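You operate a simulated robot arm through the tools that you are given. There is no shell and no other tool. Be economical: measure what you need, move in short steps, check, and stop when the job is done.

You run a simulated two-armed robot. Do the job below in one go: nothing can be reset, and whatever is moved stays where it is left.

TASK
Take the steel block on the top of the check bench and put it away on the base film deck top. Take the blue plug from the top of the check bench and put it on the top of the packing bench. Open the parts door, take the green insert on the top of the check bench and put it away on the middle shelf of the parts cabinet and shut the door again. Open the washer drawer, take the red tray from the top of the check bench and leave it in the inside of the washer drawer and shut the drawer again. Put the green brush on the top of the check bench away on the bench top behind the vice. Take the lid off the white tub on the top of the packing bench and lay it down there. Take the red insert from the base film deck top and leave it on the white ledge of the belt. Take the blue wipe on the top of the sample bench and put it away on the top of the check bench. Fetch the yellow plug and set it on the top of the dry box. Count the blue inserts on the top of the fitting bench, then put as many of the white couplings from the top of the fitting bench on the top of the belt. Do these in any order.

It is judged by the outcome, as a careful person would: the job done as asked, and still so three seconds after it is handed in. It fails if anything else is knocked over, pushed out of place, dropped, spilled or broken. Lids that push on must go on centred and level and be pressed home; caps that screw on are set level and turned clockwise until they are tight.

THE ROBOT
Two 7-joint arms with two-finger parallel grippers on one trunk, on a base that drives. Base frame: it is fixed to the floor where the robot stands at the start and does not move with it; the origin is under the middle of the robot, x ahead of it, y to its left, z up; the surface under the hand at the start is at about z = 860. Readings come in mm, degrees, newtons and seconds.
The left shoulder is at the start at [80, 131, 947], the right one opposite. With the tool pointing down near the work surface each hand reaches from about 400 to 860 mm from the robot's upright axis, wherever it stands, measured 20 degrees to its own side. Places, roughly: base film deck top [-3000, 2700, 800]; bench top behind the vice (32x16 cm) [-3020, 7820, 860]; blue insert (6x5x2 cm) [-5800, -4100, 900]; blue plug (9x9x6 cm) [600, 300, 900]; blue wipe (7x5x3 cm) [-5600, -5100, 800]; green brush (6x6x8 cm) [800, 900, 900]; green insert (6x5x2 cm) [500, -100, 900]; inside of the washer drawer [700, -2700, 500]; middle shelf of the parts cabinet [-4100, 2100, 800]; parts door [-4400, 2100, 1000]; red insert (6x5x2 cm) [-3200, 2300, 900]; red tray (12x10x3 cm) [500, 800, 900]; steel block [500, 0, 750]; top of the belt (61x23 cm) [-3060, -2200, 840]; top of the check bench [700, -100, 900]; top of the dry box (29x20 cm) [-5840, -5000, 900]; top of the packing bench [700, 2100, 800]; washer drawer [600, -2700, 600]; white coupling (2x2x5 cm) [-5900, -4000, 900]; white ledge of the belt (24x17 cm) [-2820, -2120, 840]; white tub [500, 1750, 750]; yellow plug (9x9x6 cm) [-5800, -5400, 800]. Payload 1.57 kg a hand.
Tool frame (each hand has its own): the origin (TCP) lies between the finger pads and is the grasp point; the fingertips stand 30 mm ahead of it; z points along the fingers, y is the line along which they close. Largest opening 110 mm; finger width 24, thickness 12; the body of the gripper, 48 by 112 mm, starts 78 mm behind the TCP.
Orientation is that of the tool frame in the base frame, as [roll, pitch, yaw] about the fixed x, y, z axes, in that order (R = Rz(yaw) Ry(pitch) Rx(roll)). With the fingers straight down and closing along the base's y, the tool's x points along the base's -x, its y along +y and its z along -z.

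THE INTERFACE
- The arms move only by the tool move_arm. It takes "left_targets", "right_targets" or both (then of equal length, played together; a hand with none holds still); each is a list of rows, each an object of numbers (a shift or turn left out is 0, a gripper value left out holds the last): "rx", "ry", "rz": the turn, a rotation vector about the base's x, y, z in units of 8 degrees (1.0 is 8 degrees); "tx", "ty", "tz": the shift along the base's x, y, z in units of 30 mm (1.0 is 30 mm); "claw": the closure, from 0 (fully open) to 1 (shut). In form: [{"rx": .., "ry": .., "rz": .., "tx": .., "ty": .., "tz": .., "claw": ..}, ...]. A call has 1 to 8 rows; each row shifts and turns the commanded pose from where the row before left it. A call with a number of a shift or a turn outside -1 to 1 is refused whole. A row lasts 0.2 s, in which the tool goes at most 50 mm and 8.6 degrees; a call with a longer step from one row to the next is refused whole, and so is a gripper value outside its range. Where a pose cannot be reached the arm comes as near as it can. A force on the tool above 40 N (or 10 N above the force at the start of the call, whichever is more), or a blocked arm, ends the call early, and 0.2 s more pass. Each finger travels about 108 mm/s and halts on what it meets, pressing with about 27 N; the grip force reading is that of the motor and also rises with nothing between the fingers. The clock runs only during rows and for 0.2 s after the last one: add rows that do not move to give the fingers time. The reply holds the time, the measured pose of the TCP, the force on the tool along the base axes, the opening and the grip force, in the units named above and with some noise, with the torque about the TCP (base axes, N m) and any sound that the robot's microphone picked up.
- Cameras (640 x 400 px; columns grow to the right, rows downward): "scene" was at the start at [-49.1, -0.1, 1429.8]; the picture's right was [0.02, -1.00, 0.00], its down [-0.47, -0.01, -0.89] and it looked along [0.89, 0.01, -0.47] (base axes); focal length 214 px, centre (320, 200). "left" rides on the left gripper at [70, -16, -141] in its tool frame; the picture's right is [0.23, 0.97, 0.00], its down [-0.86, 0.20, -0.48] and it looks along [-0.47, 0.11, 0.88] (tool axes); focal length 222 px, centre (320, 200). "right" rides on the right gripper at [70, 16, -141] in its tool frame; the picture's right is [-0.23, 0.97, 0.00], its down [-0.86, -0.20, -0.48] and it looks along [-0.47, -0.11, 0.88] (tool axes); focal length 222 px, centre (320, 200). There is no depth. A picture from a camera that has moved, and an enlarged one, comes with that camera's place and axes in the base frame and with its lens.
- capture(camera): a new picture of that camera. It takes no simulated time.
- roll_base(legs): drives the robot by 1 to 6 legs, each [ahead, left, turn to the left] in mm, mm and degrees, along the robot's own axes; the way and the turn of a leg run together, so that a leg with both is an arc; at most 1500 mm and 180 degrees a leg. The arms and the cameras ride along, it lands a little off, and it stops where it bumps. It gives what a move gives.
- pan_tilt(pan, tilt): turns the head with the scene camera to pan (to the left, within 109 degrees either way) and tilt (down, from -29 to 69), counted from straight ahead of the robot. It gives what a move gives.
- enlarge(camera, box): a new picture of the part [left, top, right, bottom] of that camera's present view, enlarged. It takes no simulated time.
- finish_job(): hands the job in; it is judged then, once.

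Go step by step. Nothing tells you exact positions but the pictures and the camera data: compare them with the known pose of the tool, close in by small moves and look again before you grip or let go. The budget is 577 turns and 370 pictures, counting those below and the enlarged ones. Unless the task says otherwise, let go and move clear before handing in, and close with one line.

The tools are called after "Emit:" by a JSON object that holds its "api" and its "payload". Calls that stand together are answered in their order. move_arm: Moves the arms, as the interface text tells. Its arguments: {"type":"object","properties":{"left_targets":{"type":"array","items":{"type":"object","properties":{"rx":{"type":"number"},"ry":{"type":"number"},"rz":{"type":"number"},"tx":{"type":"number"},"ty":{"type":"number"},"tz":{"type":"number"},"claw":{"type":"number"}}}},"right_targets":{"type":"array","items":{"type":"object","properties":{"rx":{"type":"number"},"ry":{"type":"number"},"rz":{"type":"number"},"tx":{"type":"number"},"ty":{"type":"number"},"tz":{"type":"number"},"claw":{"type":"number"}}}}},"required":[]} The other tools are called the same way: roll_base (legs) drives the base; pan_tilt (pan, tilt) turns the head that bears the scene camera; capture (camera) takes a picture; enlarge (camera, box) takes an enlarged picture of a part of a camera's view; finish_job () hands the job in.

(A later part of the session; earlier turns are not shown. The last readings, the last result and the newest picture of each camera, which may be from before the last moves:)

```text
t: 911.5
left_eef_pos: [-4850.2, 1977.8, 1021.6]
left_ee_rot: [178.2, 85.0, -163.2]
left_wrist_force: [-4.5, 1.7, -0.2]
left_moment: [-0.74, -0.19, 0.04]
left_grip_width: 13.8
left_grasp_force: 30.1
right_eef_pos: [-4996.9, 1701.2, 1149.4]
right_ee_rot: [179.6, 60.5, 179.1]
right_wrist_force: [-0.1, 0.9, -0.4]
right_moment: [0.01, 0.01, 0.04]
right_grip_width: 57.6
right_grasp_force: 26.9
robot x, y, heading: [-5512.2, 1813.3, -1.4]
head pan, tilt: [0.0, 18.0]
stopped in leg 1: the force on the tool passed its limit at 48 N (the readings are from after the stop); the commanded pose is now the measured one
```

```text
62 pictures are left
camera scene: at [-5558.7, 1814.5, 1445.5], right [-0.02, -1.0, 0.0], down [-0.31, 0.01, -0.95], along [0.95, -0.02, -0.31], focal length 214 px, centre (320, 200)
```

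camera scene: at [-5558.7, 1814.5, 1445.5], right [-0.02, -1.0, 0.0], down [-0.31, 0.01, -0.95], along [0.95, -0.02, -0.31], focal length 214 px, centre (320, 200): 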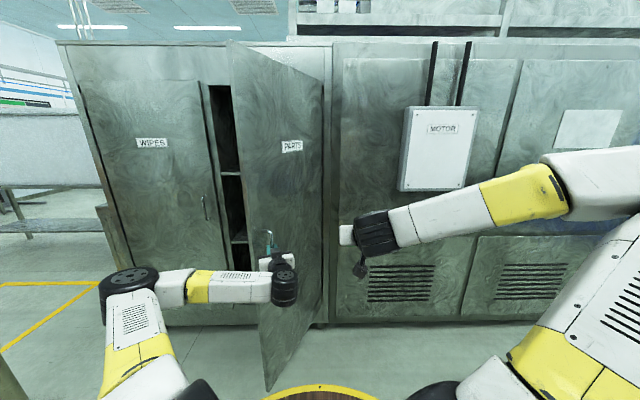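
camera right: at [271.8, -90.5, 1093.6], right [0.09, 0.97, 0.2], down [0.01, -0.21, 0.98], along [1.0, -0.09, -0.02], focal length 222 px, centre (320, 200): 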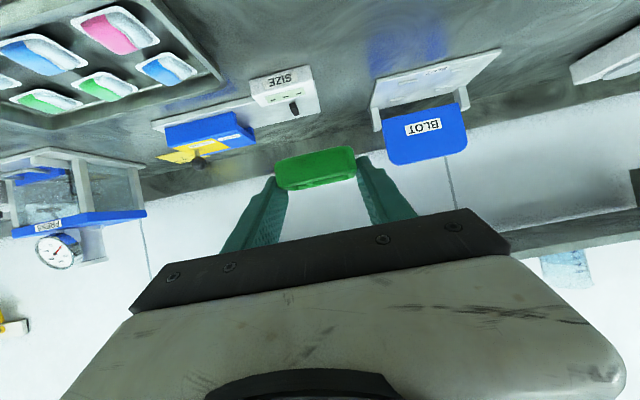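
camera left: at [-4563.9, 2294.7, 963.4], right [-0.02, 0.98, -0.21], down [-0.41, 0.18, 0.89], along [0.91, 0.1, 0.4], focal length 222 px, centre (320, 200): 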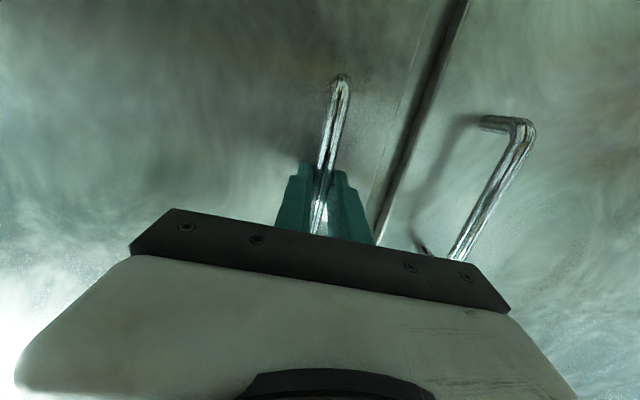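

The door is open about 68°, enough to get in from the left. Release the handle, back away, and come round to the left of the door.

Emit:
{"api": "move_arm", "payload": {"left_targets": [{"claw": 0.6}, {"claw": 0.4}, {"claw": 0.4}, {"tx": -0.7, "ty": -0.2}, {"tx": -0.7, "ty": -0.2}]}}

Emit:
{"api": "roll_base", "payload": {"legs": [[-300, 0, 1.4], [0, 620, 0]]}}

Emit:
{"api": "capture", "payload": {"camera": "scene"}}

```text
t: 912.7
left_eef_pos: [-4895.3, 1971.7, 1023.7]
left_ee_rot: [177.3, 84.9, -164.1]
left_wrist_force: [0.0, 0.5, 0.2]
left_moment: [0.0, 0.0, -0.02]
left_grip_width: 66.0
left_grasp_force: 0.0
left hand out of reach, approached as far as the arm can: row 5
right_eef_pos: [-4997.2, 1703.2, 1149.3]
right_ee_rot: [179.6, 60.7, 179.1]
right_wrist_force: [0.9, 0.8, -0.8]
right_moment: [-0.01, 0.05, -0.02]
right_grip_width: 57.4
right_grasp_force: 27.1
robot x, y, heading: [-5510.2, 1812.3, -1.0]
head pan, tilt: [0.0, 18.0]
```

```text
t: 914.7
left_eef_pos: [-5169.5, 1987.4, 1022.2]
left_ee_rot: [177.6, 84.8, -163.0]
left_wrist_force: [0.0, 0.6, -1.3]
left_moment: [-0.01, -0.02, 0.03]
left_grip_width: 65.8
left_grasp_force: 0.1
right_eef_pos: [-5269.3, 1714.0, 1149.7]
right_ee_rot: [179.7, 60.5, -179.7]
right_wrist_force: [-0.2, -0.4, -0.2]
right_moment: [-0.02, 0.04, 0.03]
right_grip_width: 57.7
right_grasp_force: 26.7
robot x, y, heading: [-5786.9, 1814.3, -0.2]
head pan, tilt: [0.0, 18.0]
stopped in leg 1: the robot was blocked; the commanded pose is now the measured one
```

```text
61 pictures are left
camera scene: at [-5831.7, 1817.1, 1445.5], right [0.0, -1.0, 0.0], down [-0.31, 0.0, -0.95], along [0.95, 0.0, -0.31], focal length 214 px, centre (320, 200)
```

scene: 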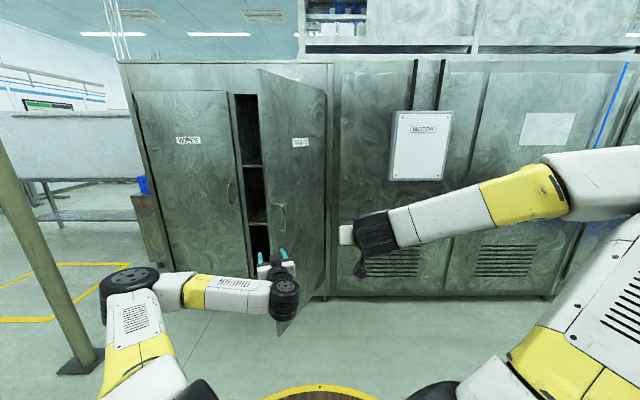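

Emit:
{"api": "roll_base", "payload": {"legs": [[40, 0, 0], [0, 610, 0]]}}

Emit:
{"api": "move_arm", "payload": {"left_targets": [{"ty": 0.8, "tx": -0.5, "tz": 0.5}, {"ty": 0.8, "tx": -0.5, "tz": 0.5}, {"ty": 0.8, "tz": 0.5}]}}

Emit:
{"api": "pan_tilt", "payload": {"pan": -10, "tilt": 25}}

Emit:
{"api": "capture", "payload": {"camera": "scene"}}

```text
t: 918.6
left_eef_pos: [-5130.8, 2599.6, 1021.9]
left_ee_rot: [177.5, 84.8, -162.6]
left_wrist_force: [0.5, 0.1, -0.3]
left_moment: [0.0, -0.01, -0.01]
left_grip_width: 66.3
left_grasp_force: 0.1
right_eef_pos: [-5225.6, 2327.4, 1149.9]
right_ee_rot: [179.7, 60.5, -179.4]
right_wrist_force: [-0.8, -0.9, 0.2]
right_moment: [0.02, -0.01, 0.03]
right_grip_width: 57.6
right_grasp_force: 27.3
robot x, y, heading: [-5742.1, 2424.3, 0.2]
head pan, tilt: [0.0, 18.0]
```

```text
t: 919.4
left_eef_pos: [-5147.9, 2672.2, 1064.4]
left_ee_rot: [178.1, 84.7, -161.9]
left_wrist_force: [0.8, -0.5, -0.9]
left_moment: [-0.01, 0.02, 0.04]
left_grip_width: 65.8
left_grasp_force: 0.1
left hand out of reach, approached as far as the arm can: row 2
right_eef_pos: [-5226.5, 2326.3, 1149.9]
right_ee_rot: [179.7, 60.6, -179.3]
right_wrist_force: [1.1, 0.3, -0.3]
right_moment: [0.0, 0.01, -0.01]
right_grip_width: 57.5
right_grasp_force: 27.3
robot x, y, heading: [-5743.4, 2426.1, -0.1]
head pan, tilt: [0.0, 18.0]
```

```text
t: 920.1
left_eef_pos: [-5148.9, 2672.0, 1066.5]
left_ee_rot: [177.6, 84.8, -162.4]
left_wrist_force: [0.1, 0.5, 0.2]
left_moment: [-0.02, 0.0, -0.01]
left_grip_width: 66.3
left_grasp_force: 0.1
right_eef_pos: [-5227.7, 2327.1, 1149.5]
right_ee_rot: [179.8, 60.6, -179.3]
right_wrist_force: [0.1, 0.2, -0.7]
right_moment: [0.04, -0.03, -0.01]
right_grip_width: 57.4
right_grasp_force: 26.2
robot x, y, heading: [-5742.8, 2428.2, 0.3]
head pan, tilt: [-10.0, 25.0]
```

```text
60 pictures are left
camera scene: at [-5793.3, 2408.8, 1434.2], right [-0.17, -0.99, 0.0], down [-0.42, 0.07, -0.91], along [0.89, -0.15, -0.42], focal length 214 px, centre (320, 200)
```

scene: 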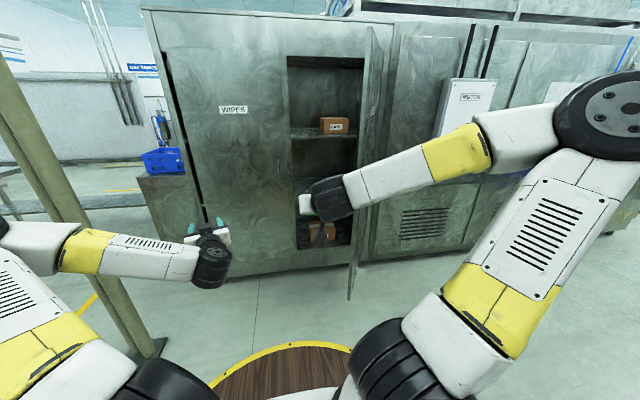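

Emit:
{"api": "move_arm", "payload": {"right_targets": [{"ty": -0.8, "tz": -0.9}, {"ty": -0.8, "tz": -0.9}, {"ty": -0.8, "tz": -0.9}, {"tz": -0.9}]}}

Emit:
{"api": "roll_base", "payload": {"legs": [[480, 0, 0]]}}

Emit:
{"api": "capture", "payload": {"camera": "scene"}}

Emit:
{"api": "capture", "payload": {"camera": "right"}}

```text
t: 921.1
left_eef_pos: [-5148.1, 2672.1, 1066.7]
left_ee_rot: [177.6, 84.9, -162.4]
left_wrist_force: [-0.8, -0.5, 0.6]
left_moment: [-0.02, 0.0, 0.02]
left_grip_width: 66.0
left_grasp_force: 0.2
right_eef_pos: [-5177.9, 2256.5, 1064.9]
right_ee_rot: [179.7, 60.6, -179.3]
right_wrist_force: [0.0, -0.7, 0.0]
right_moment: [0.0, 0.03, -0.02]
right_grip_width: 57.4
right_grasp_force: 27.6
right hand out of reach, approached as far as the arm can: row 1, 2, 3, 4
robot x, y, heading: [-5743.0, 2425.1, 0.4]
head pan, tilt: [-10.0, 25.0]
```

```text
t: 924.0
left_eef_pos: [-4666.1, 2663.9, 1066.3]
left_ee_rot: [177.6, 84.8, -163.4]
left_wrist_force: [-0.1, 0.1, -0.5]
left_moment: [-0.03, -0.01, 0.01]
left_grip_width: 65.8
left_grasp_force: 0.1
right_eef_pos: [-4702.2, 2246.5, 1066.6]
right_ee_rot: [179.7, 60.6, 179.9]
right_wrist_force: [0.2, 0.7, -0.7]
right_moment: [0.02, 0.02, -0.01]
right_grip_width: 57.7
right_grasp_force: 27.7
robot x, y, heading: [-5265.0, 2423.9, -0.6]
head pan, tilt: [-10.0, 25.0]
```

```text
59 pictures are left
camera scene: at [-5314.7, 2408.3, 1434.2], right [-0.18, -0.98, 0.0], down [-0.42, 0.08, -0.91], along [0.89, -0.17, -0.42], focal length 214 px, centre (320, 200)
```

scene: 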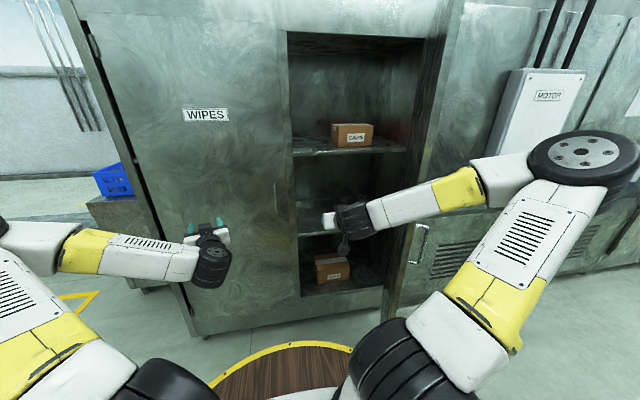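

```text
58 pictures are left
camera right: at [-4858.9, 2262.5, 1074.3], right [0.11, 0.97, 0.2], down [0.0, -0.2, 0.98], along [0.99, -0.1, -0.03], focal length 222 px, centre (320, 200)
```

right: 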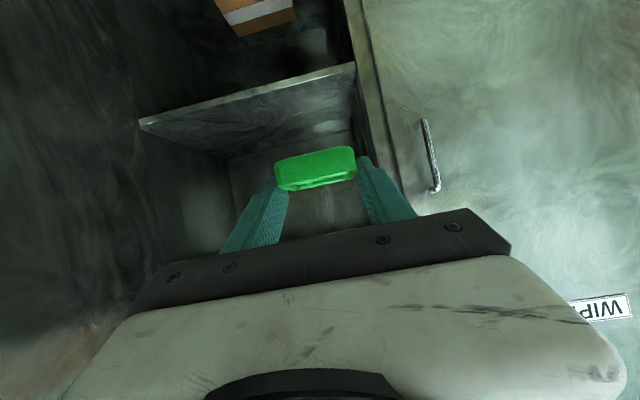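

Emit:
{"api": "roll_base", "payload": {"legs": [[-270, 0, 0.6], [0, 110, 0]]}}

Emit:
{"api": "move_arm", "payload": {"right_targets": [{"tx": 1, "ty": -0.4, "tz": -0.7}, {"tx": 1, "ty": -0.4, "tz": -0.7}, {"tx": 1, "ty": -0.4, "tz": -0.7}, {"tx": 1, "ty": -0.4, "tz": -0.7}, {"tx": 1, "ty": -0.4, "tz": -0.7}, {"tx": 1, "ty": -0.4, "tz": -0.7}, {"tx": 1, "ty": -0.4, "tz": -0.6}, {"tx": 0.9, "ty": -0.4, "tz": -0.6}]}}

Emit:
{"api": "capture", "payload": {"camera": "scene"}}

```text
t: 926.7
left_eef_pos: [-4942.4, 2784.2, 1065.7]
left_ee_rot: [177.5, 84.9, -162.3]
left_wrist_force: [-0.8, 0.1, 0.3]
left_moment: [-0.02, 0.0, 0.03]
left_grip_width: 66.1
left_grasp_force: 0.1
right_eef_pos: [-4969.5, 2367.7, 1066.0]
right_ee_rot: [179.6, 60.5, -179.0]
right_wrist_force: [-0.8, 0.4, -1.2]
right_moment: [0.01, 0.04, -0.02]
right_grip_width: 57.2
right_grasp_force: 26.9
robot x, y, heading: [-5539.7, 2534.6, 0.9]
head pan, tilt: [-10.0, 25.0]
```

```text
t: 928.5
left_eef_pos: [-4943.2, 2783.3, 1065.1]
left_ee_rot: [177.6, 84.8, -162.3]
left_wrist_force: [-0.5, -0.2, 0.0]
left_moment: [0.01, 0.02, -0.03]
left_grip_width: 65.9
left_grasp_force: 0.0
right_eef_pos: [-4732.3, 2273.4, 903.0]
right_ee_rot: [179.7, 60.6, -179.0]
right_wrist_force: [0.0, -0.2, -0.7]
right_moment: [0.03, -0.01, -0.02]
right_grip_width: 57.4
right_grasp_force: 27.1
robot x, y, heading: [-5537.5, 2535.5, 0.5]
head pan, tilt: [-10.0, 25.0]
```

```text
57 pictures are left
camera scene: at [-5587.1, 2516.5, 1434.2], right [-0.16, -0.99, 0.0], down [-0.42, 0.07, -0.91], along [0.89, -0.15, -0.42], focal length 214 px, centre (320, 200)
```

scene: 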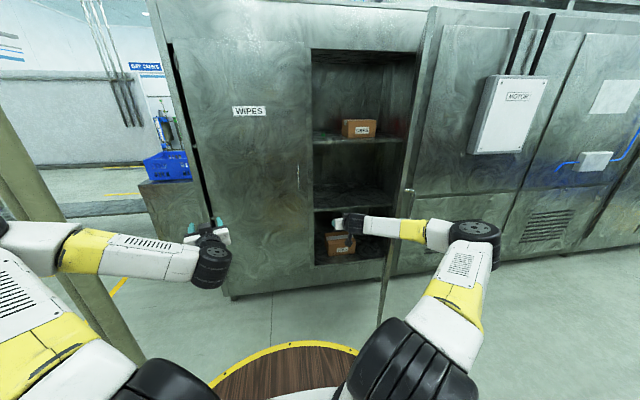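

Emit:
{"api": "roll_base", "payload": {"legs": [[300, 0, -0.5]]}}

Emit:
{"api": "capture", "payload": {"camera": "scene"}}

Emit:
{"api": "capture", "payload": {"camera": "right"}}

```text
t: 930.3
left_eef_pos: [-4687.0, 2778.4, 1065.9]
left_ee_rot: [178.3, 84.7, -162.2]
left_wrist_force: [0.1, -0.4, 0.3]
left_moment: [-0.03, -0.01, 0.02]
left_grip_width: 65.9
left_grasp_force: 0.1
right_eef_pos: [-4489.4, 2267.9, 890.8]
right_ee_rot: [178.8, 59.5, 179.8]
right_wrist_force: [0.3, -0.2, -1.2]
right_moment: [-0.01, 0.03, 0.0]
right_grip_width: 57.6
right_grasp_force: 26.9
robot x, y, heading: [-5285.1, 2536.0, 0.1]
head pan, tilt: [-10.0, 25.0]
stopped in leg 1: the robot was blocked; the commanded pose is now the measured one
```

```text
56 pictures are left
camera scene: at [-5334.6, 2518.7, 1434.2], right [-0.18, -0.98, 0.0], down [-0.42, 0.07, -0.91], along [0.89, -0.16, -0.42], focal length 214 px, centre (320, 200)
```

scene: 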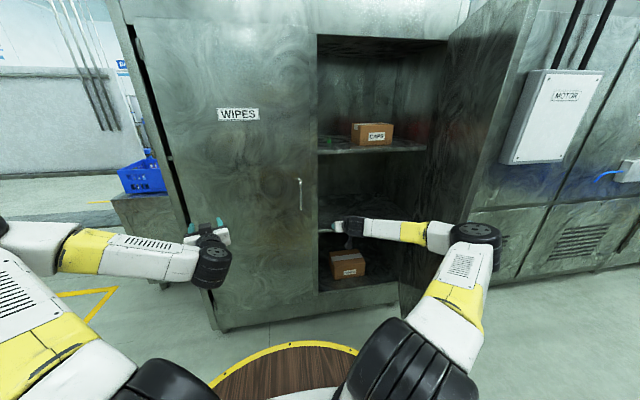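

```text
55 pictures are left
camera right: at [-4647.4, 2281.0, 902.1], right [0.1, 0.97, 0.21], down [0.02, -0.21, 0.98], along [0.99, -0.09, -0.04], focal length 222 px, centre (320, 200)
```

right: 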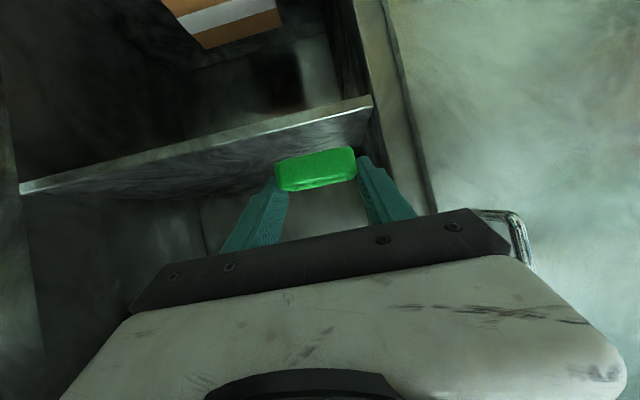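

The arm can simply extend further instead of driving. Back off slightly from the door and stretch the right hand into the cabinet.

Emit:
{"api": "roll_base", "payload": {"legs": [[-50, 20, 0]]}}

Emit:
{"api": "move_arm", "payload": {"right_targets": [{"tx": 0.9, "tz": 0.3}, {"tx": 0.9, "tz": 0.2}, {"tx": 0.9}, {"tx": 0.9}, {"tx": 0.9}, {"tx": 0.9}, {}]}}

Emit:
{"api": "capture", "payload": {"camera": "scene"}}

Emit:
{"api": "capture", "payload": {"camera": "right"}}

```text
t: 931.2
left_eef_pos: [-4737.2, 2798.5, 1066.3]
left_ee_rot: [177.9, 84.8, -162.5]
left_wrist_force: [0.3, 0.1, 0.1]
left_moment: [-0.02, -0.02, 0.02]
left_grip_width: 66.0
left_grasp_force: 0.0
right_eef_pos: [-4540.8, 2286.2, 891.5]
right_ee_rot: [178.8, 59.6, 179.7]
right_wrist_force: [-0.2, 0.5, -0.5]
right_moment: [-0.01, 0.03, -0.01]
right_grip_width: 57.8
right_grasp_force: 27.3
robot x, y, heading: [-5338.6, 2551.8, -0.1]
head pan, tilt: [-10.0, 25.0]
```

```text
t: 932.8
left_eef_pos: [-4737.8, 2797.2, 1065.7]
left_ee_rot: [177.9, 84.8, -162.5]
left_wrist_force: [-0.2, 0.4, 0.2]
left_moment: [0.0, -0.01, -0.01]
left_grip_width: 66.3
left_grasp_force: 0.0
right_eef_pos: [-4375.5, 2287.9, 906.8]
right_ee_rot: [178.7, 59.6, 179.8]
right_wrist_force: [-0.1, 0.6, -0.5]
right_moment: [0.0, 0.03, -0.03]
right_grip_width: 57.3
right_grasp_force: 27.5
robot x, y, heading: [-5334.8, 2559.1, -0.2]
head pan, tilt: [-10.0, 25.0]
```

```text
54 pictures are left
camera scene: at [-5385.0, 2538.9, 1434.2], right [-0.18, -0.98, 0.0], down [-0.42, 0.07, -0.91], along [0.89, -0.16, -0.42], focal length 214 px, centre (320, 200)
```

scene: 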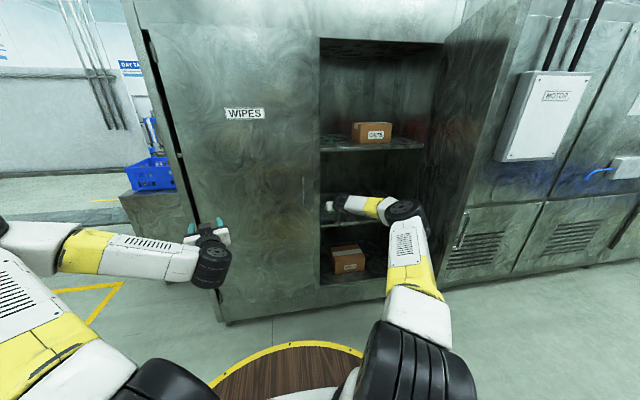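

```text
53 pictures are left
camera right: at [-4534.1, 2302.2, 917.7], right [0.1, 0.97, 0.21], down [0.02, -0.21, 0.98], along [0.99, -0.1, -0.04], focal length 222 px, centre (320, 200)
```

right: 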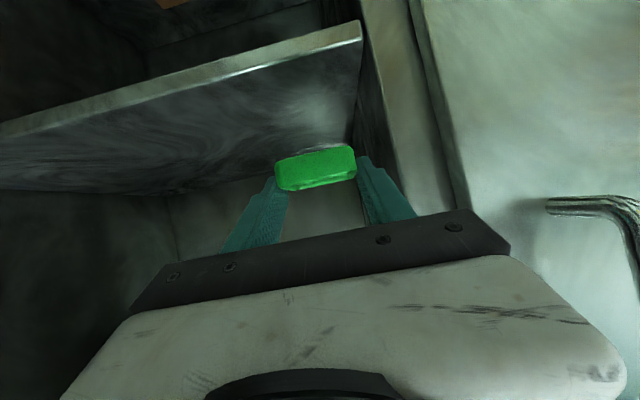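

Emit:
{"api": "move_arm", "payload": {"right_targets": [{"ty": -0.9}, {"ty": -0.9}, {"tx": 0.9}, {"tx": 0.9}, {"tx": 0.5}, {}]}}

Emit:
{"api": "capture", "payload": {"camera": "right"}}

Emit:
{"api": "enlarge", "payload": {"camera": "scene", "box": [290, 100, 450, 290]}}

```text
t: 934.2
left_eef_pos: [-4737.8, 2798.3, 1064.5]
left_ee_rot: [178.0, 84.9, -162.6]
left_wrist_force: [0.1, 0.6, -0.7]
left_moment: [-0.02, 0.01, 0.02]
left_grip_width: 65.7
left_grasp_force: 0.1
right_eef_pos: [-4326.5, 2234.9, 901.9]
right_ee_rot: [178.7, 59.7, 179.6]
right_wrist_force: [-0.9, 0.2, -0.7]
right_moment: [0.05, -0.01, 0.01]
right_grip_width: 57.3
right_grasp_force: 27.2
right hand out of reach, approached as far as the arm can: row 5
robot x, y, heading: [-5334.5, 2555.7, 0.0]
head pan, tilt: [-10.0, 25.0]
```

```text
52 pictures are left
camera right: at [-4483.8, 2248.0, 912.9], right [0.1, 0.97, 0.21], down [0.02, -0.21, 0.98], along [0.99, -0.1, -0.04], focal length 222 px, centre (320, 200)
```

right: 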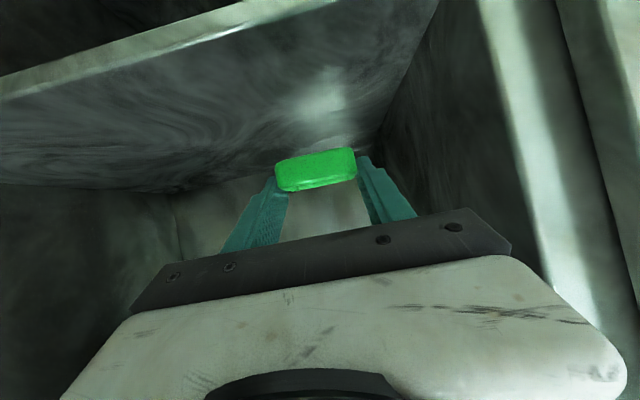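

```text
2.11 times, centred on (370, 195) of scene
camera zoom: at [-5385.0, 2538.9, 1434.2], right [-0.18, -0.98, 0.0], down [-0.42, 0.07, -0.91], along [0.89, -0.16, -0.42], focal length 452 px, centre (215, 210)
```

zoom: 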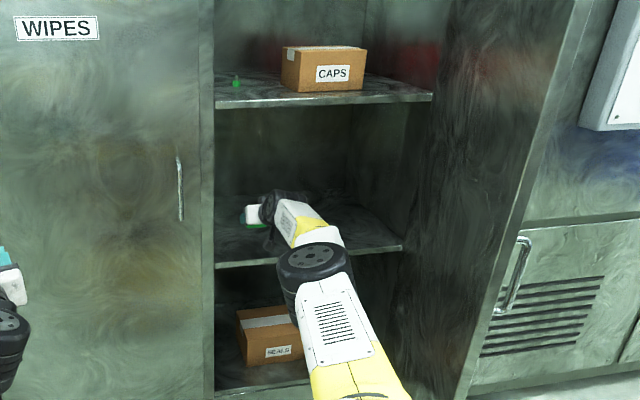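

Emit:
{"api": "move_arm", "payload": {"right_targets": [{"tz": -0.8}, {"tz": -0.7}, {"tz": -0.2}, {"tz": -0.15}, {"tz": -0.15}, {}]}}

Emit:
{"api": "move_arm", "payload": {"right_targets": [{"tz": -0.15}, {"tz": -0.15}, {"tz": -0.15}, {}]}}

Emit:
{"api": "capture", "payload": {"camera": "right"}}

```text
t: 935.6
left_eef_pos: [-4736.7, 2798.1, 1066.7]
left_ee_rot: [177.9, 84.7, -162.6]
left_wrist_force: [-0.9, -0.3, 0.5]
left_moment: [-0.01, -0.02, 0.05]
left_grip_width: 65.8
left_grasp_force: 0.1
right_eef_pos: [-4336.0, 2232.2, 835.9]
right_ee_rot: [178.8, 59.7, 179.7]
right_wrist_force: [-1.7, 0.1, -1.1]
right_moment: [-0.02, 0.01, 0.01]
right_grip_width: 57.4
right_grasp_force: 26.8
right hand out of reach, approached as far as the arm can: row 1, 2, 4
robot x, y, heading: [-5333.2, 2556.6, -0.3]
head pan, tilt: [-10.0, 25.0]
```

```text
t: 936.6
left_eef_pos: [-4736.5, 2797.9, 1065.6]
left_ee_rot: [177.9, 84.8, -162.6]
left_wrist_force: [0.1, 0.0, -0.4]
left_moment: [0.01, 0.0, -0.01]
left_grip_width: 66.0
left_grasp_force: 0.0
right_eef_pos: [-4337.1, 2233.3, 825.4]
right_ee_rot: [178.7, 59.5, 179.8]
right_wrist_force: [0.8, -0.7, -0.2]
right_moment: [-0.01, 0.03, 0.01]
right_grip_width: 57.3
right_grasp_force: 26.7
right hand out of reach, approached as far as the arm can: row 2, 3
robot x, y, heading: [-5335.6, 2554.8, 0.1]
head pan, tilt: [-10.0, 25.0]
```

```text
50 pictures are left
camera right: at [-4495.0, 2246.9, 837.2], right [0.1, 0.97, 0.21], down [0.02, -0.21, 0.98], along [0.99, -0.1, -0.04], focal length 222 px, centre (320, 200)
```

right: 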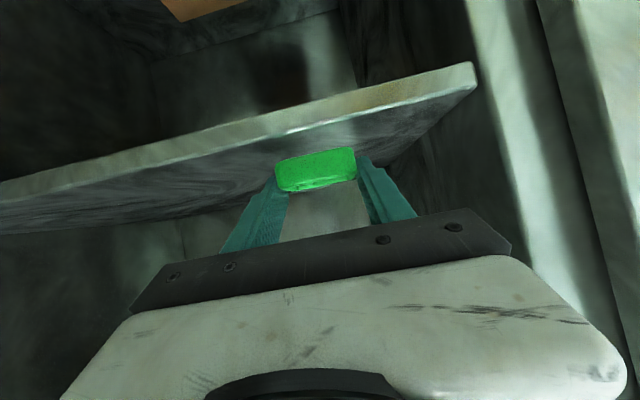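

Emit:
{"api": "move_arm", "payload": {"right_targets": [{"tz": 0.8}, {"tz": 0.8}]}}

Emit:
{"api": "roll_base", "payload": {"legs": [[90, 0, 0]]}}

Emit:
{"api": "capture", "payload": {"camera": "right"}}

Emit:
{"api": "capture", "payload": {"camera": "scene"}}

```text
t: 937.2
left_eef_pos: [-4737.1, 2797.0, 1065.8]
left_ee_rot: [177.7, 84.8, -162.6]
left_wrist_force: [0.9, 0.8, -0.7]
left_moment: [0.01, -0.02, -0.01]
left_grip_width: 66.0
left_grasp_force: 0.0
right_eef_pos: [-4337.3, 2233.2, 873.0]
right_ee_rot: [178.9, 59.5, 179.6]
right_wrist_force: [0.3, 0.4, -0.1]
right_moment: [-0.01, -0.05, 0.02]
right_grip_width: 57.3
right_grasp_force: 26.8
robot x, y, heading: [-5335.4, 2559.9, -0.1]
head pan, tilt: [-10.0, 25.0]
```

```text
t: 938.4
left_eef_pos: [-4646.8, 2796.1, 1065.6]
left_ee_rot: [177.9, 84.7, -162.7]
left_wrist_force: [-0.9, 0.1, 0.3]
left_moment: [0.0, -0.01, -0.01]
left_grip_width: 65.8
left_grasp_force: 0.1
right_eef_pos: [-4247.1, 2230.4, 871.9]
right_ee_rot: [178.9, 59.6, 179.7]
right_wrist_force: [0.6, 0.3, -0.2]
right_moment: [0.0, 0.01, 0.02]
right_grip_width: 57.5
right_grasp_force: 26.8
robot x, y, heading: [-5240.8, 2556.1, -0.4]
head pan, tilt: [-10.0, 25.0]
```

```text
49 pictures are left
camera right: at [-4404.5, 2245.2, 884.3], right [0.1, 0.97, 0.21], down [0.02, -0.21, 0.98], along [0.99, -0.1, -0.04], focal length 222 px, centre (320, 200)
```

right: 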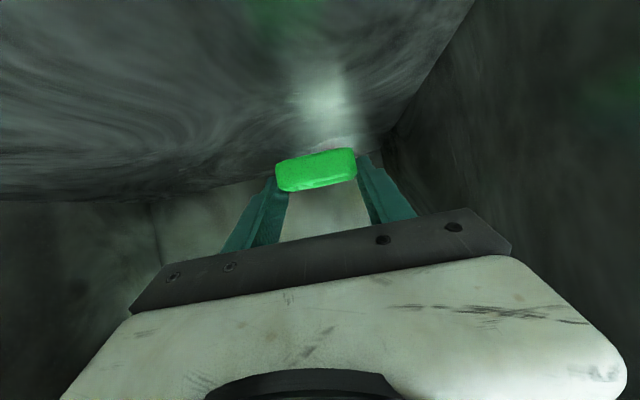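

```text
48 pictures are left
camera scene: at [-5293.9, 2538.5, 1434.2], right [-0.18, -0.98, 0.0], down [-0.42, 0.08, -0.91], along [0.89, -0.16, -0.42], focal length 214 px, centre (320, 200)
```

scene: 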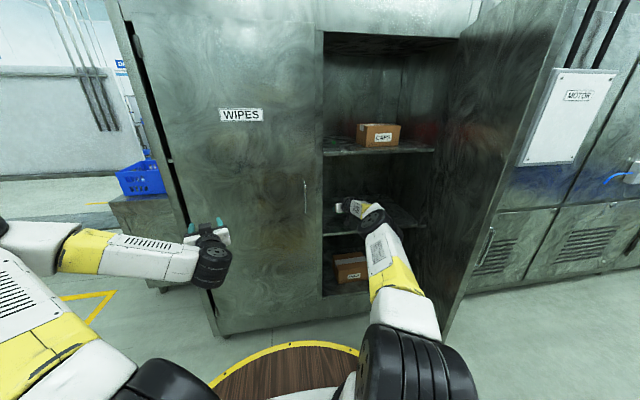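

Emit:
{"api": "move_arm", "payload": {"right_targets": [{"tz": -0.7}, {"tz": -0.5}, {"tz": -0.15}, {"tz": -0.15}, {"tz": -0.15}, {}]}}

Emit:
{"api": "move_arm", "payload": {"right_targets": [{"tz": -0.12}, {"tz": -0.12}, {"tz": -0.12}, {}]}}

Emit:
{"api": "capture", "payload": {"camera": "right"}}

```text
t: 939.8
left_eef_pos: [-4645.0, 2796.3, 1066.6]
left_ee_rot: [177.9, 84.8, -162.8]
left_wrist_force: [-0.3, 0.9, -0.5]
left_moment: [-0.02, 0.01, -0.01]
left_grip_width: 65.9
left_grasp_force: 0.0
right_eef_pos: [-4247.0, 2230.4, 824.6]
right_ee_rot: [178.7, 59.6, 179.6]
right_wrist_force: [0.5, 0.0, -0.3]
right_moment: [0.01, -0.02, 0.03]
right_grip_width: 57.5
right_grasp_force: 27.1
robot x, y, heading: [-5242.4, 2558.8, -0.4]
head pan, tilt: [-10.0, 25.0]
```

```text
t: 940.8
left_eef_pos: [-4645.7, 2796.2, 1065.5]
left_ee_rot: [177.9, 84.8, -162.6]
left_wrist_force: [0.0, -0.8, 0.0]
left_moment: [-0.07, -0.01, -0.01]
left_grip_width: 65.8
left_grasp_force: 0.0
right_eef_pos: [-4248.6, 2230.8, 819.7]
right_ee_rot: [178.7, 59.6, 179.6]
right_wrist_force: [0.1, -0.1, -0.1]
right_moment: [-0.03, 0.04, 0.01]
right_grip_width: 57.5
right_grasp_force: 26.8
right hand out of reach, approached as far as the arm can: row 3
robot x, y, heading: [-5246.6, 2553.7, -0.2]
head pan, tilt: [-10.0, 25.0]
```

```text
47 pictures are left
camera right: at [-4405.7, 2244.9, 830.5], right [0.1, 0.97, 0.21], down [0.02, -0.21, 0.98], along [0.99, -0.1, -0.04], focal length 222 px, centre (320, 200)
```

right: 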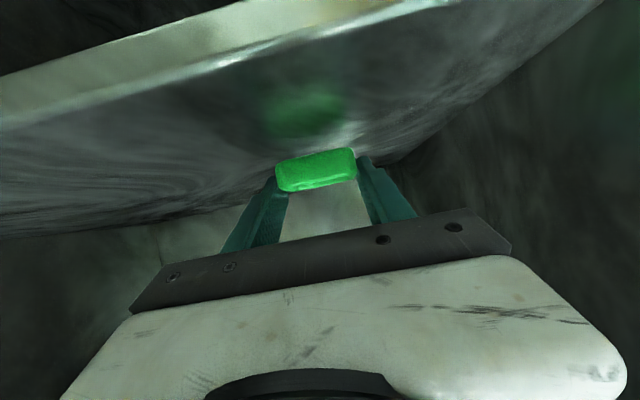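

Emit:
{"api": "move_arm", "payload": {"right_targets": [{"tz": -0.2}, {"tz": -0.2}, {"tz": -0.15}, {"tz": -0.15}, {}]}}

Emit:
{"api": "move_arm", "payload": {"right_targets": [{"tz": -0.15}, {"tz": -0.15}, {"tz": -0.15}, {}]}}

Emit:
{"api": "capture", "payload": {"camera": "right"}}

```text
t: 942.0
left_eef_pos: [-4648.0, 2796.2, 1066.8]
left_ee_rot: [178.2, 84.8, -162.2]
left_wrist_force: [0.4, -0.5, -0.1]
left_moment: [0.01, -0.02, -0.01]
left_grip_width: 66.1
left_grasp_force: 0.0
right_eef_pos: [-4250.9, 2229.8, 806.6]
right_ee_rot: [178.9, 60.1, 179.5]
right_wrist_force: [5.9, 3.4, 27.5]
right_moment: [-0.06, -0.35, 0.05]
right_grip_width: 58.0
right_grasp_force: 27.1
right hand out of reach, approached as far as the arm can: row 2
robot x, y, heading: [-5243.7, 2556.4, -0.2]
head pan, tilt: [-10.0, 25.0]
```

```text
t: 942.6
left_eef_pos: [-4646.0, 2796.3, 1064.7]
left_ee_rot: [178.4, 84.8, -162.2]
left_wrist_force: [0.3, -1.3, -0.5]
left_moment: [-0.01, 0.0, -0.01]
left_grip_width: 66.0
left_grasp_force: 0.1
right_eef_pos: [-4251.5, 2228.3, 805.9]
right_ee_rot: [179.2, 60.3, 179.8]
right_wrist_force: [2.7, 0.0, 4.5]
right_moment: [-0.09, -0.05, 0.03]
right_grip_width: 57.6
right_grasp_force: 26.9
right hand out of reach, approached as far as the arm can: row 1, 3
robot x, y, heading: [-5243.7, 2556.7, -0.0]
head pan, tilt: [-10.0, 25.0]
stopped in row 3 (right hand): the force on the tool passed its limit at 41 N (the readings are from after the stop); the commanded pose is now the measured one
```

```text
46 pictures are left
camera right: at [-4408.5, 2243.3, 814.5], right [0.1, 0.97, 0.2], down [0.01, -0.21, 0.98], along [0.99, -0.1, -0.03], focal length 222 px, centre (320, 200)
```

right: 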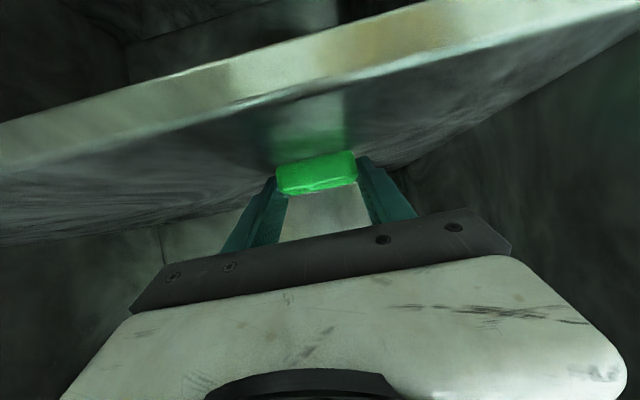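

Insert is on the middle shelf. Release, raise slightly, and withdraw.

Emit:
{"api": "move_arm", "payload": {"right_targets": [{"tz": 0.04, "claw": 0.4}, {"claw": 0.25}, {"claw": 0.25}, {"tz": 0.3, "tx": -0.5}, {"tz": 0.5, "tx": -0.8}, {"tz": 0.6, "tx": -0.8}, {"tz": 0.5, "tx": -0.8}, {"tx": -0.8}]}}

Emit:
{"api": "roll_base", "payload": {"legs": [[-260, 0, 0]]}}

Emit:
{"api": "capture", "payload": {"camera": "right"}}

Emit:
{"api": "capture", "payload": {"camera": "scene"}}

```text
t: 944.4
left_eef_pos: [-4645.6, 2797.8, 1066.6]
left_ee_rot: [177.9, 84.8, -162.6]
left_wrist_force: [-0.6, 0.1, 0.6]
left_moment: [0.0, 0.01, 0.02]
left_grip_width: 66.2
left_grasp_force: 0.1
right_eef_pos: [-4361.7, 2230.4, 859.9]
right_ee_rot: [179.1, 60.0, 179.8]
right_wrist_force: [0.4, -0.3, -0.6]
right_moment: [-0.01, 0.04, -0.01]
right_grip_width: 82.6
right_grasp_force: 0.0
robot x, y, heading: [-5242.0, 2554.8, -0.3]
head pan, tilt: [-10.0, 25.0]
```

```text
t: 946.2
left_eef_pos: [-4899.1, 2798.8, 1065.7]
left_ee_rot: [177.9, 84.7, -162.5]
left_wrist_force: [0.0, -0.4, 0.2]
left_moment: [-0.04, -0.01, -0.01]
left_grip_width: 65.8
left_grasp_force: 0.0
right_eef_pos: [-4611.7, 2232.9, 861.1]
right_ee_rot: [179.1, 60.1, 180.0]
right_wrist_force: [-0.8, 0.1, 0.2]
right_moment: [0.0, 0.02, -0.02]
right_grip_width: 82.5
right_grasp_force: 0.0
robot x, y, heading: [-5492.9, 2556.0, 0.0]
head pan, tilt: [-10.0, 25.0]
```

```text
45 pictures are left
camera right: at [-4770.9, 2246.5, 870.3], right [0.1, 0.97, 0.2], down [0.01, -0.21, 0.98], along [0.99, -0.1, -0.03], focal length 222 px, centre (320, 200)
```

right: 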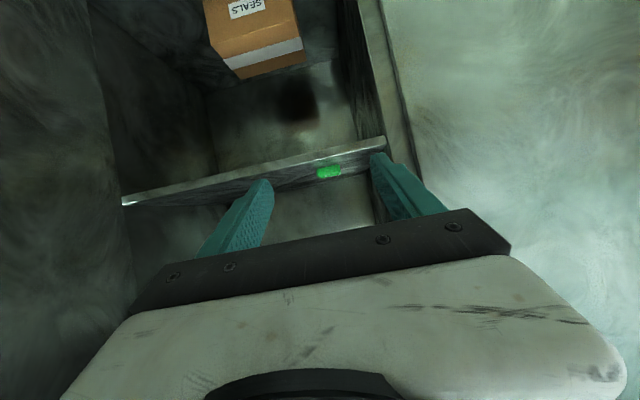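

```text
44 pictures are left
camera scene: at [-5545.8, 2539.5, 1434.2], right [-0.18, -0.98, 0.0], down [-0.42, 0.07, -0.91], along [0.89, -0.16, -0.42], focal length 214 px, centre (320, 200)
```

scene: 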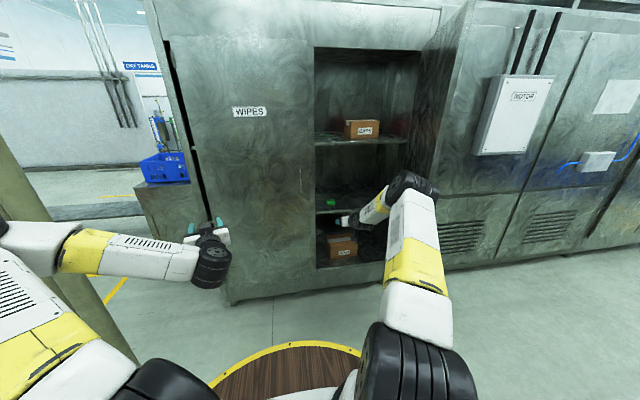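

Insert is on the middle shelf. Now close the door: retract, go round to the door's outer side, and push it shut.

Emit:
{"api": "move_arm", "payload": {"right_targets": [{"tx": -1, "tz": 0.6}, {"tx": -1, "tz": 0.6}, {"tx": -1, "tz": 0.6}, {"tx": -1, "tz": 0.6}, {"tx": -1, "tz": 0.6}, {"tx": -1, "tz": 0.6}, {"tx": -1, "tz": 0.6}, {"tx": -1, "tz": 0.6}], "left_targets": [{"claw": 1}, {}, {}, {}, {}, {}, {}, {}]}}

Emit:
{"api": "roll_base", "payload": {"legs": [[-230, 0, 0], [0, -1100, 0]]}}

Emit:
{"api": "pan_tilt", "payload": {"pan": 10, "tilt": 22}}

Emit:
{"api": "capture", "payload": {"camera": "scene"}}

```text
t: 948.0
left_eef_pos: [-4897.7, 2799.0, 1065.3]
left_ee_rot: [177.9, 84.6, -162.5]
left_wrist_force: [0.8, 0.0, -0.4]
left_moment: [-0.04, 0.01, 0.02]
left_grip_width: 0.1
left_grasp_force: 21.5
right_eef_pos: [-4855.2, 2233.3, 1005.0]
right_ee_rot: [179.2, 60.1, 179.8]
right_wrist_force: [1.1, -0.4, -0.3]
right_moment: [0.0, 0.02, 0.03]
right_grip_width: 82.7
right_grasp_force: 0.0
robot x, y, heading: [-5498.6, 2557.2, -0.2]
head pan, tilt: [-10.0, 25.0]
```

```text
t: 955.1
left_eef_pos: [-5149.5, 1659.3, 1065.1]
left_ee_rot: [178.0, 84.8, -164.1]
left_wrist_force: [-0.8, 0.8, 0.2]
left_moment: [-0.01, 0.01, 0.03]
left_grip_width: 0.0
left_grasp_force: 21.0
right_eef_pos: [-5121.6, 1091.7, 1006.2]
right_ee_rot: [179.1, 60.3, 178.2]
right_wrist_force: [0.0, 0.7, 0.9]
right_moment: [-0.01, 0.01, -0.01]
right_grip_width: 82.2
right_grasp_force: 0.1
robot x, y, heading: [-5752.5, 1429.9, -1.9]
head pan, tilt: [-10.0, 25.0]
```

```text
t: 956.0
left_eef_pos: [-5148.6, 1658.5, 1066.2]
left_ee_rot: [178.1, 84.7, -164.1]
left_wrist_force: [1.0, -0.7, 0.9]
left_moment: [0.01, 0.0, 0.01]
left_grip_width: 0.0
left_grasp_force: 21.4
right_eef_pos: [-5122.1, 1092.2, 1005.5]
right_ee_rot: [179.1, 60.3, 178.2]
right_wrist_force: [1.0, 0.0, 0.1]
right_moment: [0.02, 0.01, 0.02]
right_grip_width: 82.7
right_grasp_force: 0.1
robot x, y, heading: [-5754.9, 1432.8, -1.7]
head pan, tilt: [10.0, 22.0]
```

```text
43 pictures are left
camera scene: at [-5801.9, 1450.4, 1439.0], right [0.14, -0.99, 0.0], down [-0.37, -0.05, -0.93], along [0.92, 0.13, -0.37], focal length 214 px, centre (320, 200)
```

scene: 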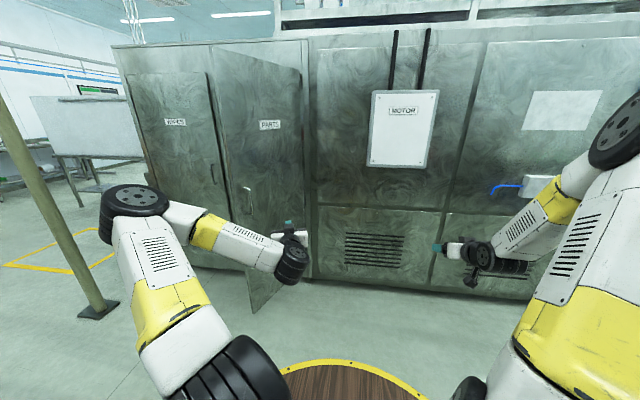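

Emit:
{"api": "move_arm", "payload": {"right_targets": [{"tx": -1, "tz": 0.6}, {"tx": -1, "tz": 0.6}, {"tx": -1, "tz": 0.6}, {"tx": -0.8, "tz": 0.6}, {"tz": 0.6}, {"tz": 0.6}]}}

Emit:
{"api": "roll_base", "payload": {"legs": [[0, 370, 1.7], [400, 0, 0]]}}

Emit:
{"api": "capture", "payload": {"camera": "scene"}}

```text
t: 957.4
left_eef_pos: [-5148.8, 1658.1, 1066.2]
left_ee_rot: [177.8, 84.9, -164.1]
left_wrist_force: [0.5, 0.0, 0.6]
left_moment: [0.0, -0.02, 0.02]
left_grip_width: 0.0
left_grasp_force: 21.4
right_eef_pos: [-5236.0, 1091.9, 1112.9]
right_ee_rot: [179.1, 60.1, 178.3]
right_wrist_force: [-0.1, -0.5, 0.9]
right_moment: [-0.01, 0.01, 0.05]
right_grip_width: 82.9
right_grasp_force: 0.0
robot x, y, heading: [-5752.8, 1433.7, -1.8]
head pan, tilt: [10.0, 22.0]
```

```text
t: 961.4
left_eef_pos: [-4832.5, 2049.6, 1065.1]
left_ee_rot: [177.4, 84.7, -162.2]
left_wrist_force: [-11.5, 4.9, 5.0]
left_moment: [-0.27, -0.01, -0.79]
left_grip_width: 0.1
left_grasp_force: 21.2
right_eef_pos: [-4891.6, 1478.3, 1112.9]
right_ee_rot: [179.1, 60.0, -179.4]
right_wrist_force: [-0.5, -0.7, -0.2]
right_moment: [0.02, 0.01, -0.01]
right_grip_width: 82.5
right_grasp_force: 0.1
robot x, y, heading: [-5421.1, 1800.1, 0.7]
head pan, tilt: [10.0, 22.0]
stopped in leg 2: the force on the tool passed its limit at 157 N (the readings are from after the stop); the commanded pose is now the measured one
```

```text
42 pictures are left
camera scene: at [-5471.5, 1814.7, 1439.0], right [0.18, -0.98, 0.0], down [-0.37, -0.07, -0.93], along [0.91, 0.17, -0.37], focal length 214 px, centre (320, 200)
```

scene: 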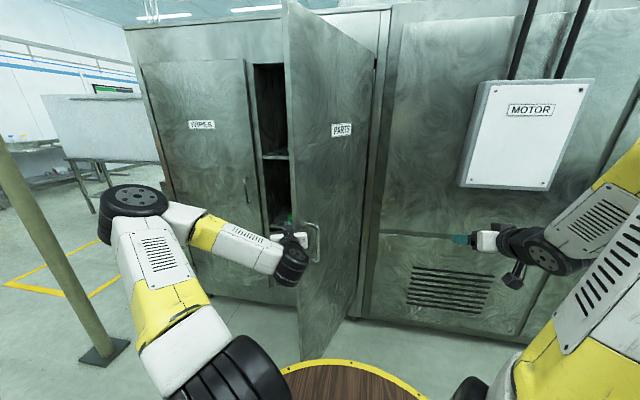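

Emit:
{"api": "roll_base", "payload": {"legs": [[-90, 0, 0], [0, -130, 0]]}}

Emit:
{"api": "roll_base", "payload": {"legs": [[200, 0, 0]]}}

Emit:
{"api": "capture", "payload": {"camera": "scene"}}

```text
t: 963.2
left_eef_pos: [-4928.0, 1987.5, 1063.3]
left_ee_rot: [174.9, 84.7, -163.4]
left_wrist_force: [-9.0, 2.5, 4.9]
left_moment: [-0.06, -0.22, 0.14]
left_grip_width: 0.0
left_grasp_force: 21.4
right_eef_pos: [-4981.6, 1410.8, 1112.0]
right_ee_rot: [179.0, 60.1, -179.4]
right_wrist_force: [0.0, 0.4, 0.4]
right_moment: [-0.01, -0.01, -0.01]
right_grip_width: 82.2
right_grasp_force: 0.0
robot x, y, heading: [-5515.0, 1729.1, 0.4]
head pan, tilt: [10.0, 22.0]
stopped in leg 2: the force on the tool passed its limit at 58 N (the readings are from after the stop); the commanded pose is now the measured one
```

```text
t: 963.9
left_eef_pos: [-4925.1, 1993.8, 1063.7]
left_ee_rot: [172.9, 84.7, -164.4]
left_wrist_force: [-10.2, 4.4, 4.6]
left_moment: [-0.02, -0.18, 0.2]
left_grip_width: 0.0
left_grasp_force: 22.0
right_eef_pos: [-4975.5, 1410.8, 1112.2]
right_ee_rot: [179.2, 60.2, -179.2]
right_wrist_force: [0.1, 0.0, -0.2]
right_moment: [-0.01, 0.0, 0.0]
right_grip_width: 82.8
right_grasp_force: 0.0
robot x, y, heading: [-5510.4, 1729.8, 0.8]
head pan, tilt: [10.0, 22.0]
stopped in leg 1: the force on the tool passed its limit at 63 N (the readings are from after the stop); the commanded pose is now the measured one
```

```text
41 pictures are left
camera scene: at [-5557.3, 1745.0, 1439.0], right [0.19, -0.98, 0.0], down [-0.37, -0.07, -0.93], along [0.91, 0.17, -0.37], focal length 214 px, centre (320, 200)
```

scene: 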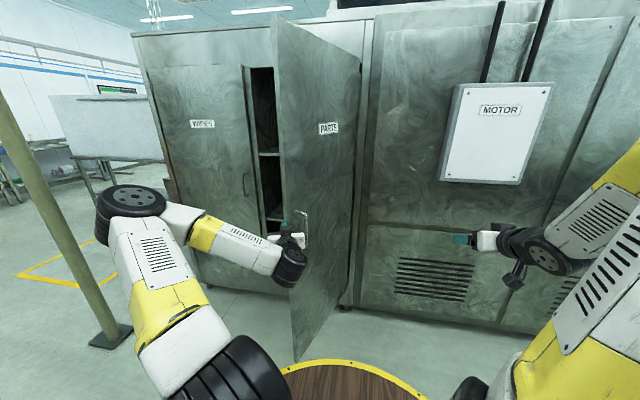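

Emit:
{"api": "enlarge", "payload": {"camera": "scene", "box": [240, 180, 360, 290]}}

Emit:
{"api": "capture", "payload": {"camera": "left"}}

```text
3.64 times, centred on (300, 235) of scene
camera zoom: at [-5557.3, 1745.0, 1439.0], right [0.19, -0.98, 0.0], down [-0.37, -0.07, -0.93], along [0.91, 0.17, -0.37], focal length 780 px, centre (393, 73)
```

zoom: 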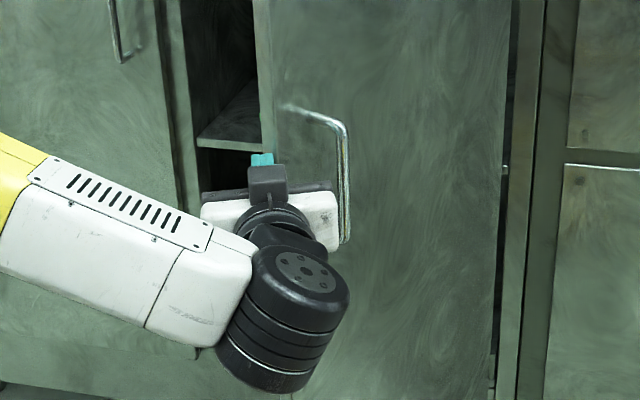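

```text
39 pictures are left
camera left: at [-5054.5, 1921.5, 1007.7], right [-0.4, 0.89, -0.22], down [-0.44, 0.02, 0.9], along [0.81, 0.45, 0.38], focal length 222 px, centre (320, 200)
```

left: 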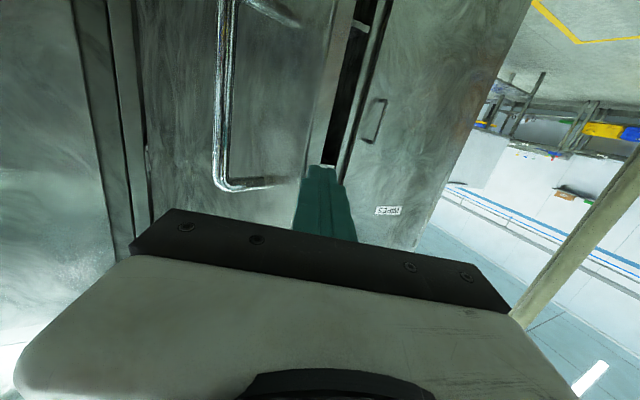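

Emit:
{"api": "roll_base", "payload": {"legs": [[-140, 30, 0], [0, -230, 0]]}}

Emit:
{"api": "capture", "payload": {"camera": "left"}}

```text
t: 966.6
left_eef_pos: [-5062.8, 1792.2, 1063.1]
left_ee_rot: [172.9, 84.5, -164.3]
left_wrist_force: [-0.3, 0.0, 0.0]
left_moment: [-0.04, 0.0, -0.04]
left_grip_width: 0.0
left_grasp_force: 20.4
right_eef_pos: [-5111.5, 1213.1, 1110.6]
right_ee_rot: [179.3, 60.2, -179.0]
right_wrist_force: [-0.2, -0.6, -0.4]
right_moment: [0.0, -0.01, 0.03]
right_grip_width: 82.5
right_grasp_force: 0.0
robot x, y, heading: [-5637.9, 1534.1, 0.9]
head pan, tilt: [10.0, 22.0]
```

```text
38 pictures are left
camera left: at [-5191.0, 1720.8, 1007.3], right [-0.4, 0.89, -0.21], down [-0.44, 0.02, 0.9], along [0.81, 0.45, 0.38], focal length 222 px, centre (320, 200)
```

left: 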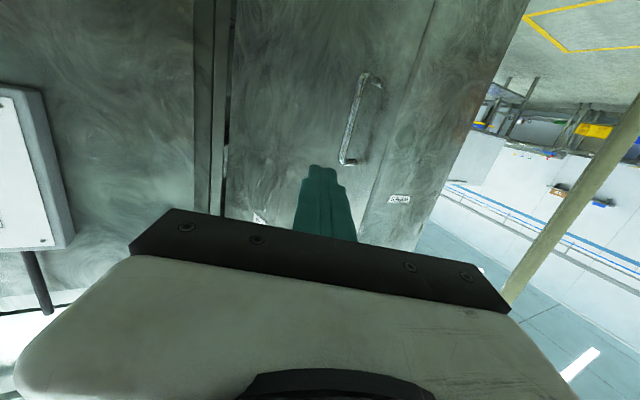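

Emit:
{"api": "roll_base", "payload": {"legs": [[220, 60, 0]]}}

Emit:
{"api": "roll_base", "payload": {"legs": [[200, 60, 0]]}}

Emit:
{"api": "capture", "payload": {"camera": "scene"}}

```text
t: 968.3
left_eef_pos: [-4839.2, 1859.6, 1062.1]
left_ee_rot: [173.0, 84.6, -164.4]
left_wrist_force: [0.2, -0.1, 0.6]
left_moment: [0.01, 0.01, 0.03]
left_grip_width: 0.0
left_grasp_force: 21.6
right_eef_pos: [-4887.1, 1279.6, 1113.1]
right_ee_rot: [179.2, 60.1, -178.9]
right_wrist_force: [-0.8, -0.2, -0.1]
right_moment: [-0.01, 0.0, 0.0]
right_grip_width: 82.4
right_grasp_force: 0.0
robot x, y, heading: [-5423.2, 1594.3, 1.2]
head pan, tilt: [10.0, 22.0]
```

```text
t: 970.0
left_eef_pos: [-4638.7, 1926.8, 1063.2]
left_ee_rot: [173.0, 84.6, -164.2]
left_wrist_force: [-0.3, -0.1, 1.0]
left_moment: [0.02, -0.01, -0.02]
left_grip_width: 0.0
left_grasp_force: 21.1
right_eef_pos: [-4683.8, 1345.1, 1111.6]
right_ee_rot: [179.2, 60.1, -178.8]
right_wrist_force: [0.5, -0.2, 0.9]
right_moment: [0.0, 0.0, -0.01]
right_grip_width: 82.6
right_grasp_force: 0.0
robot x, y, heading: [-5217.6, 1658.1, 1.3]
head pan, tilt: [10.0, 22.0]
```

```text
37 pictures are left
camera scene: at [-5268.1, 1674.2, 1439.0], right [0.19, -0.98, 0.0], down [-0.37, -0.07, -0.93], along [0.91, 0.18, -0.37], focal length 214 px, centre (320, 200)
```

scene: 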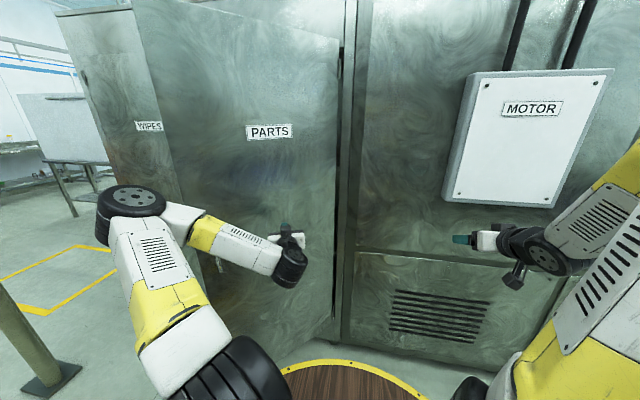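

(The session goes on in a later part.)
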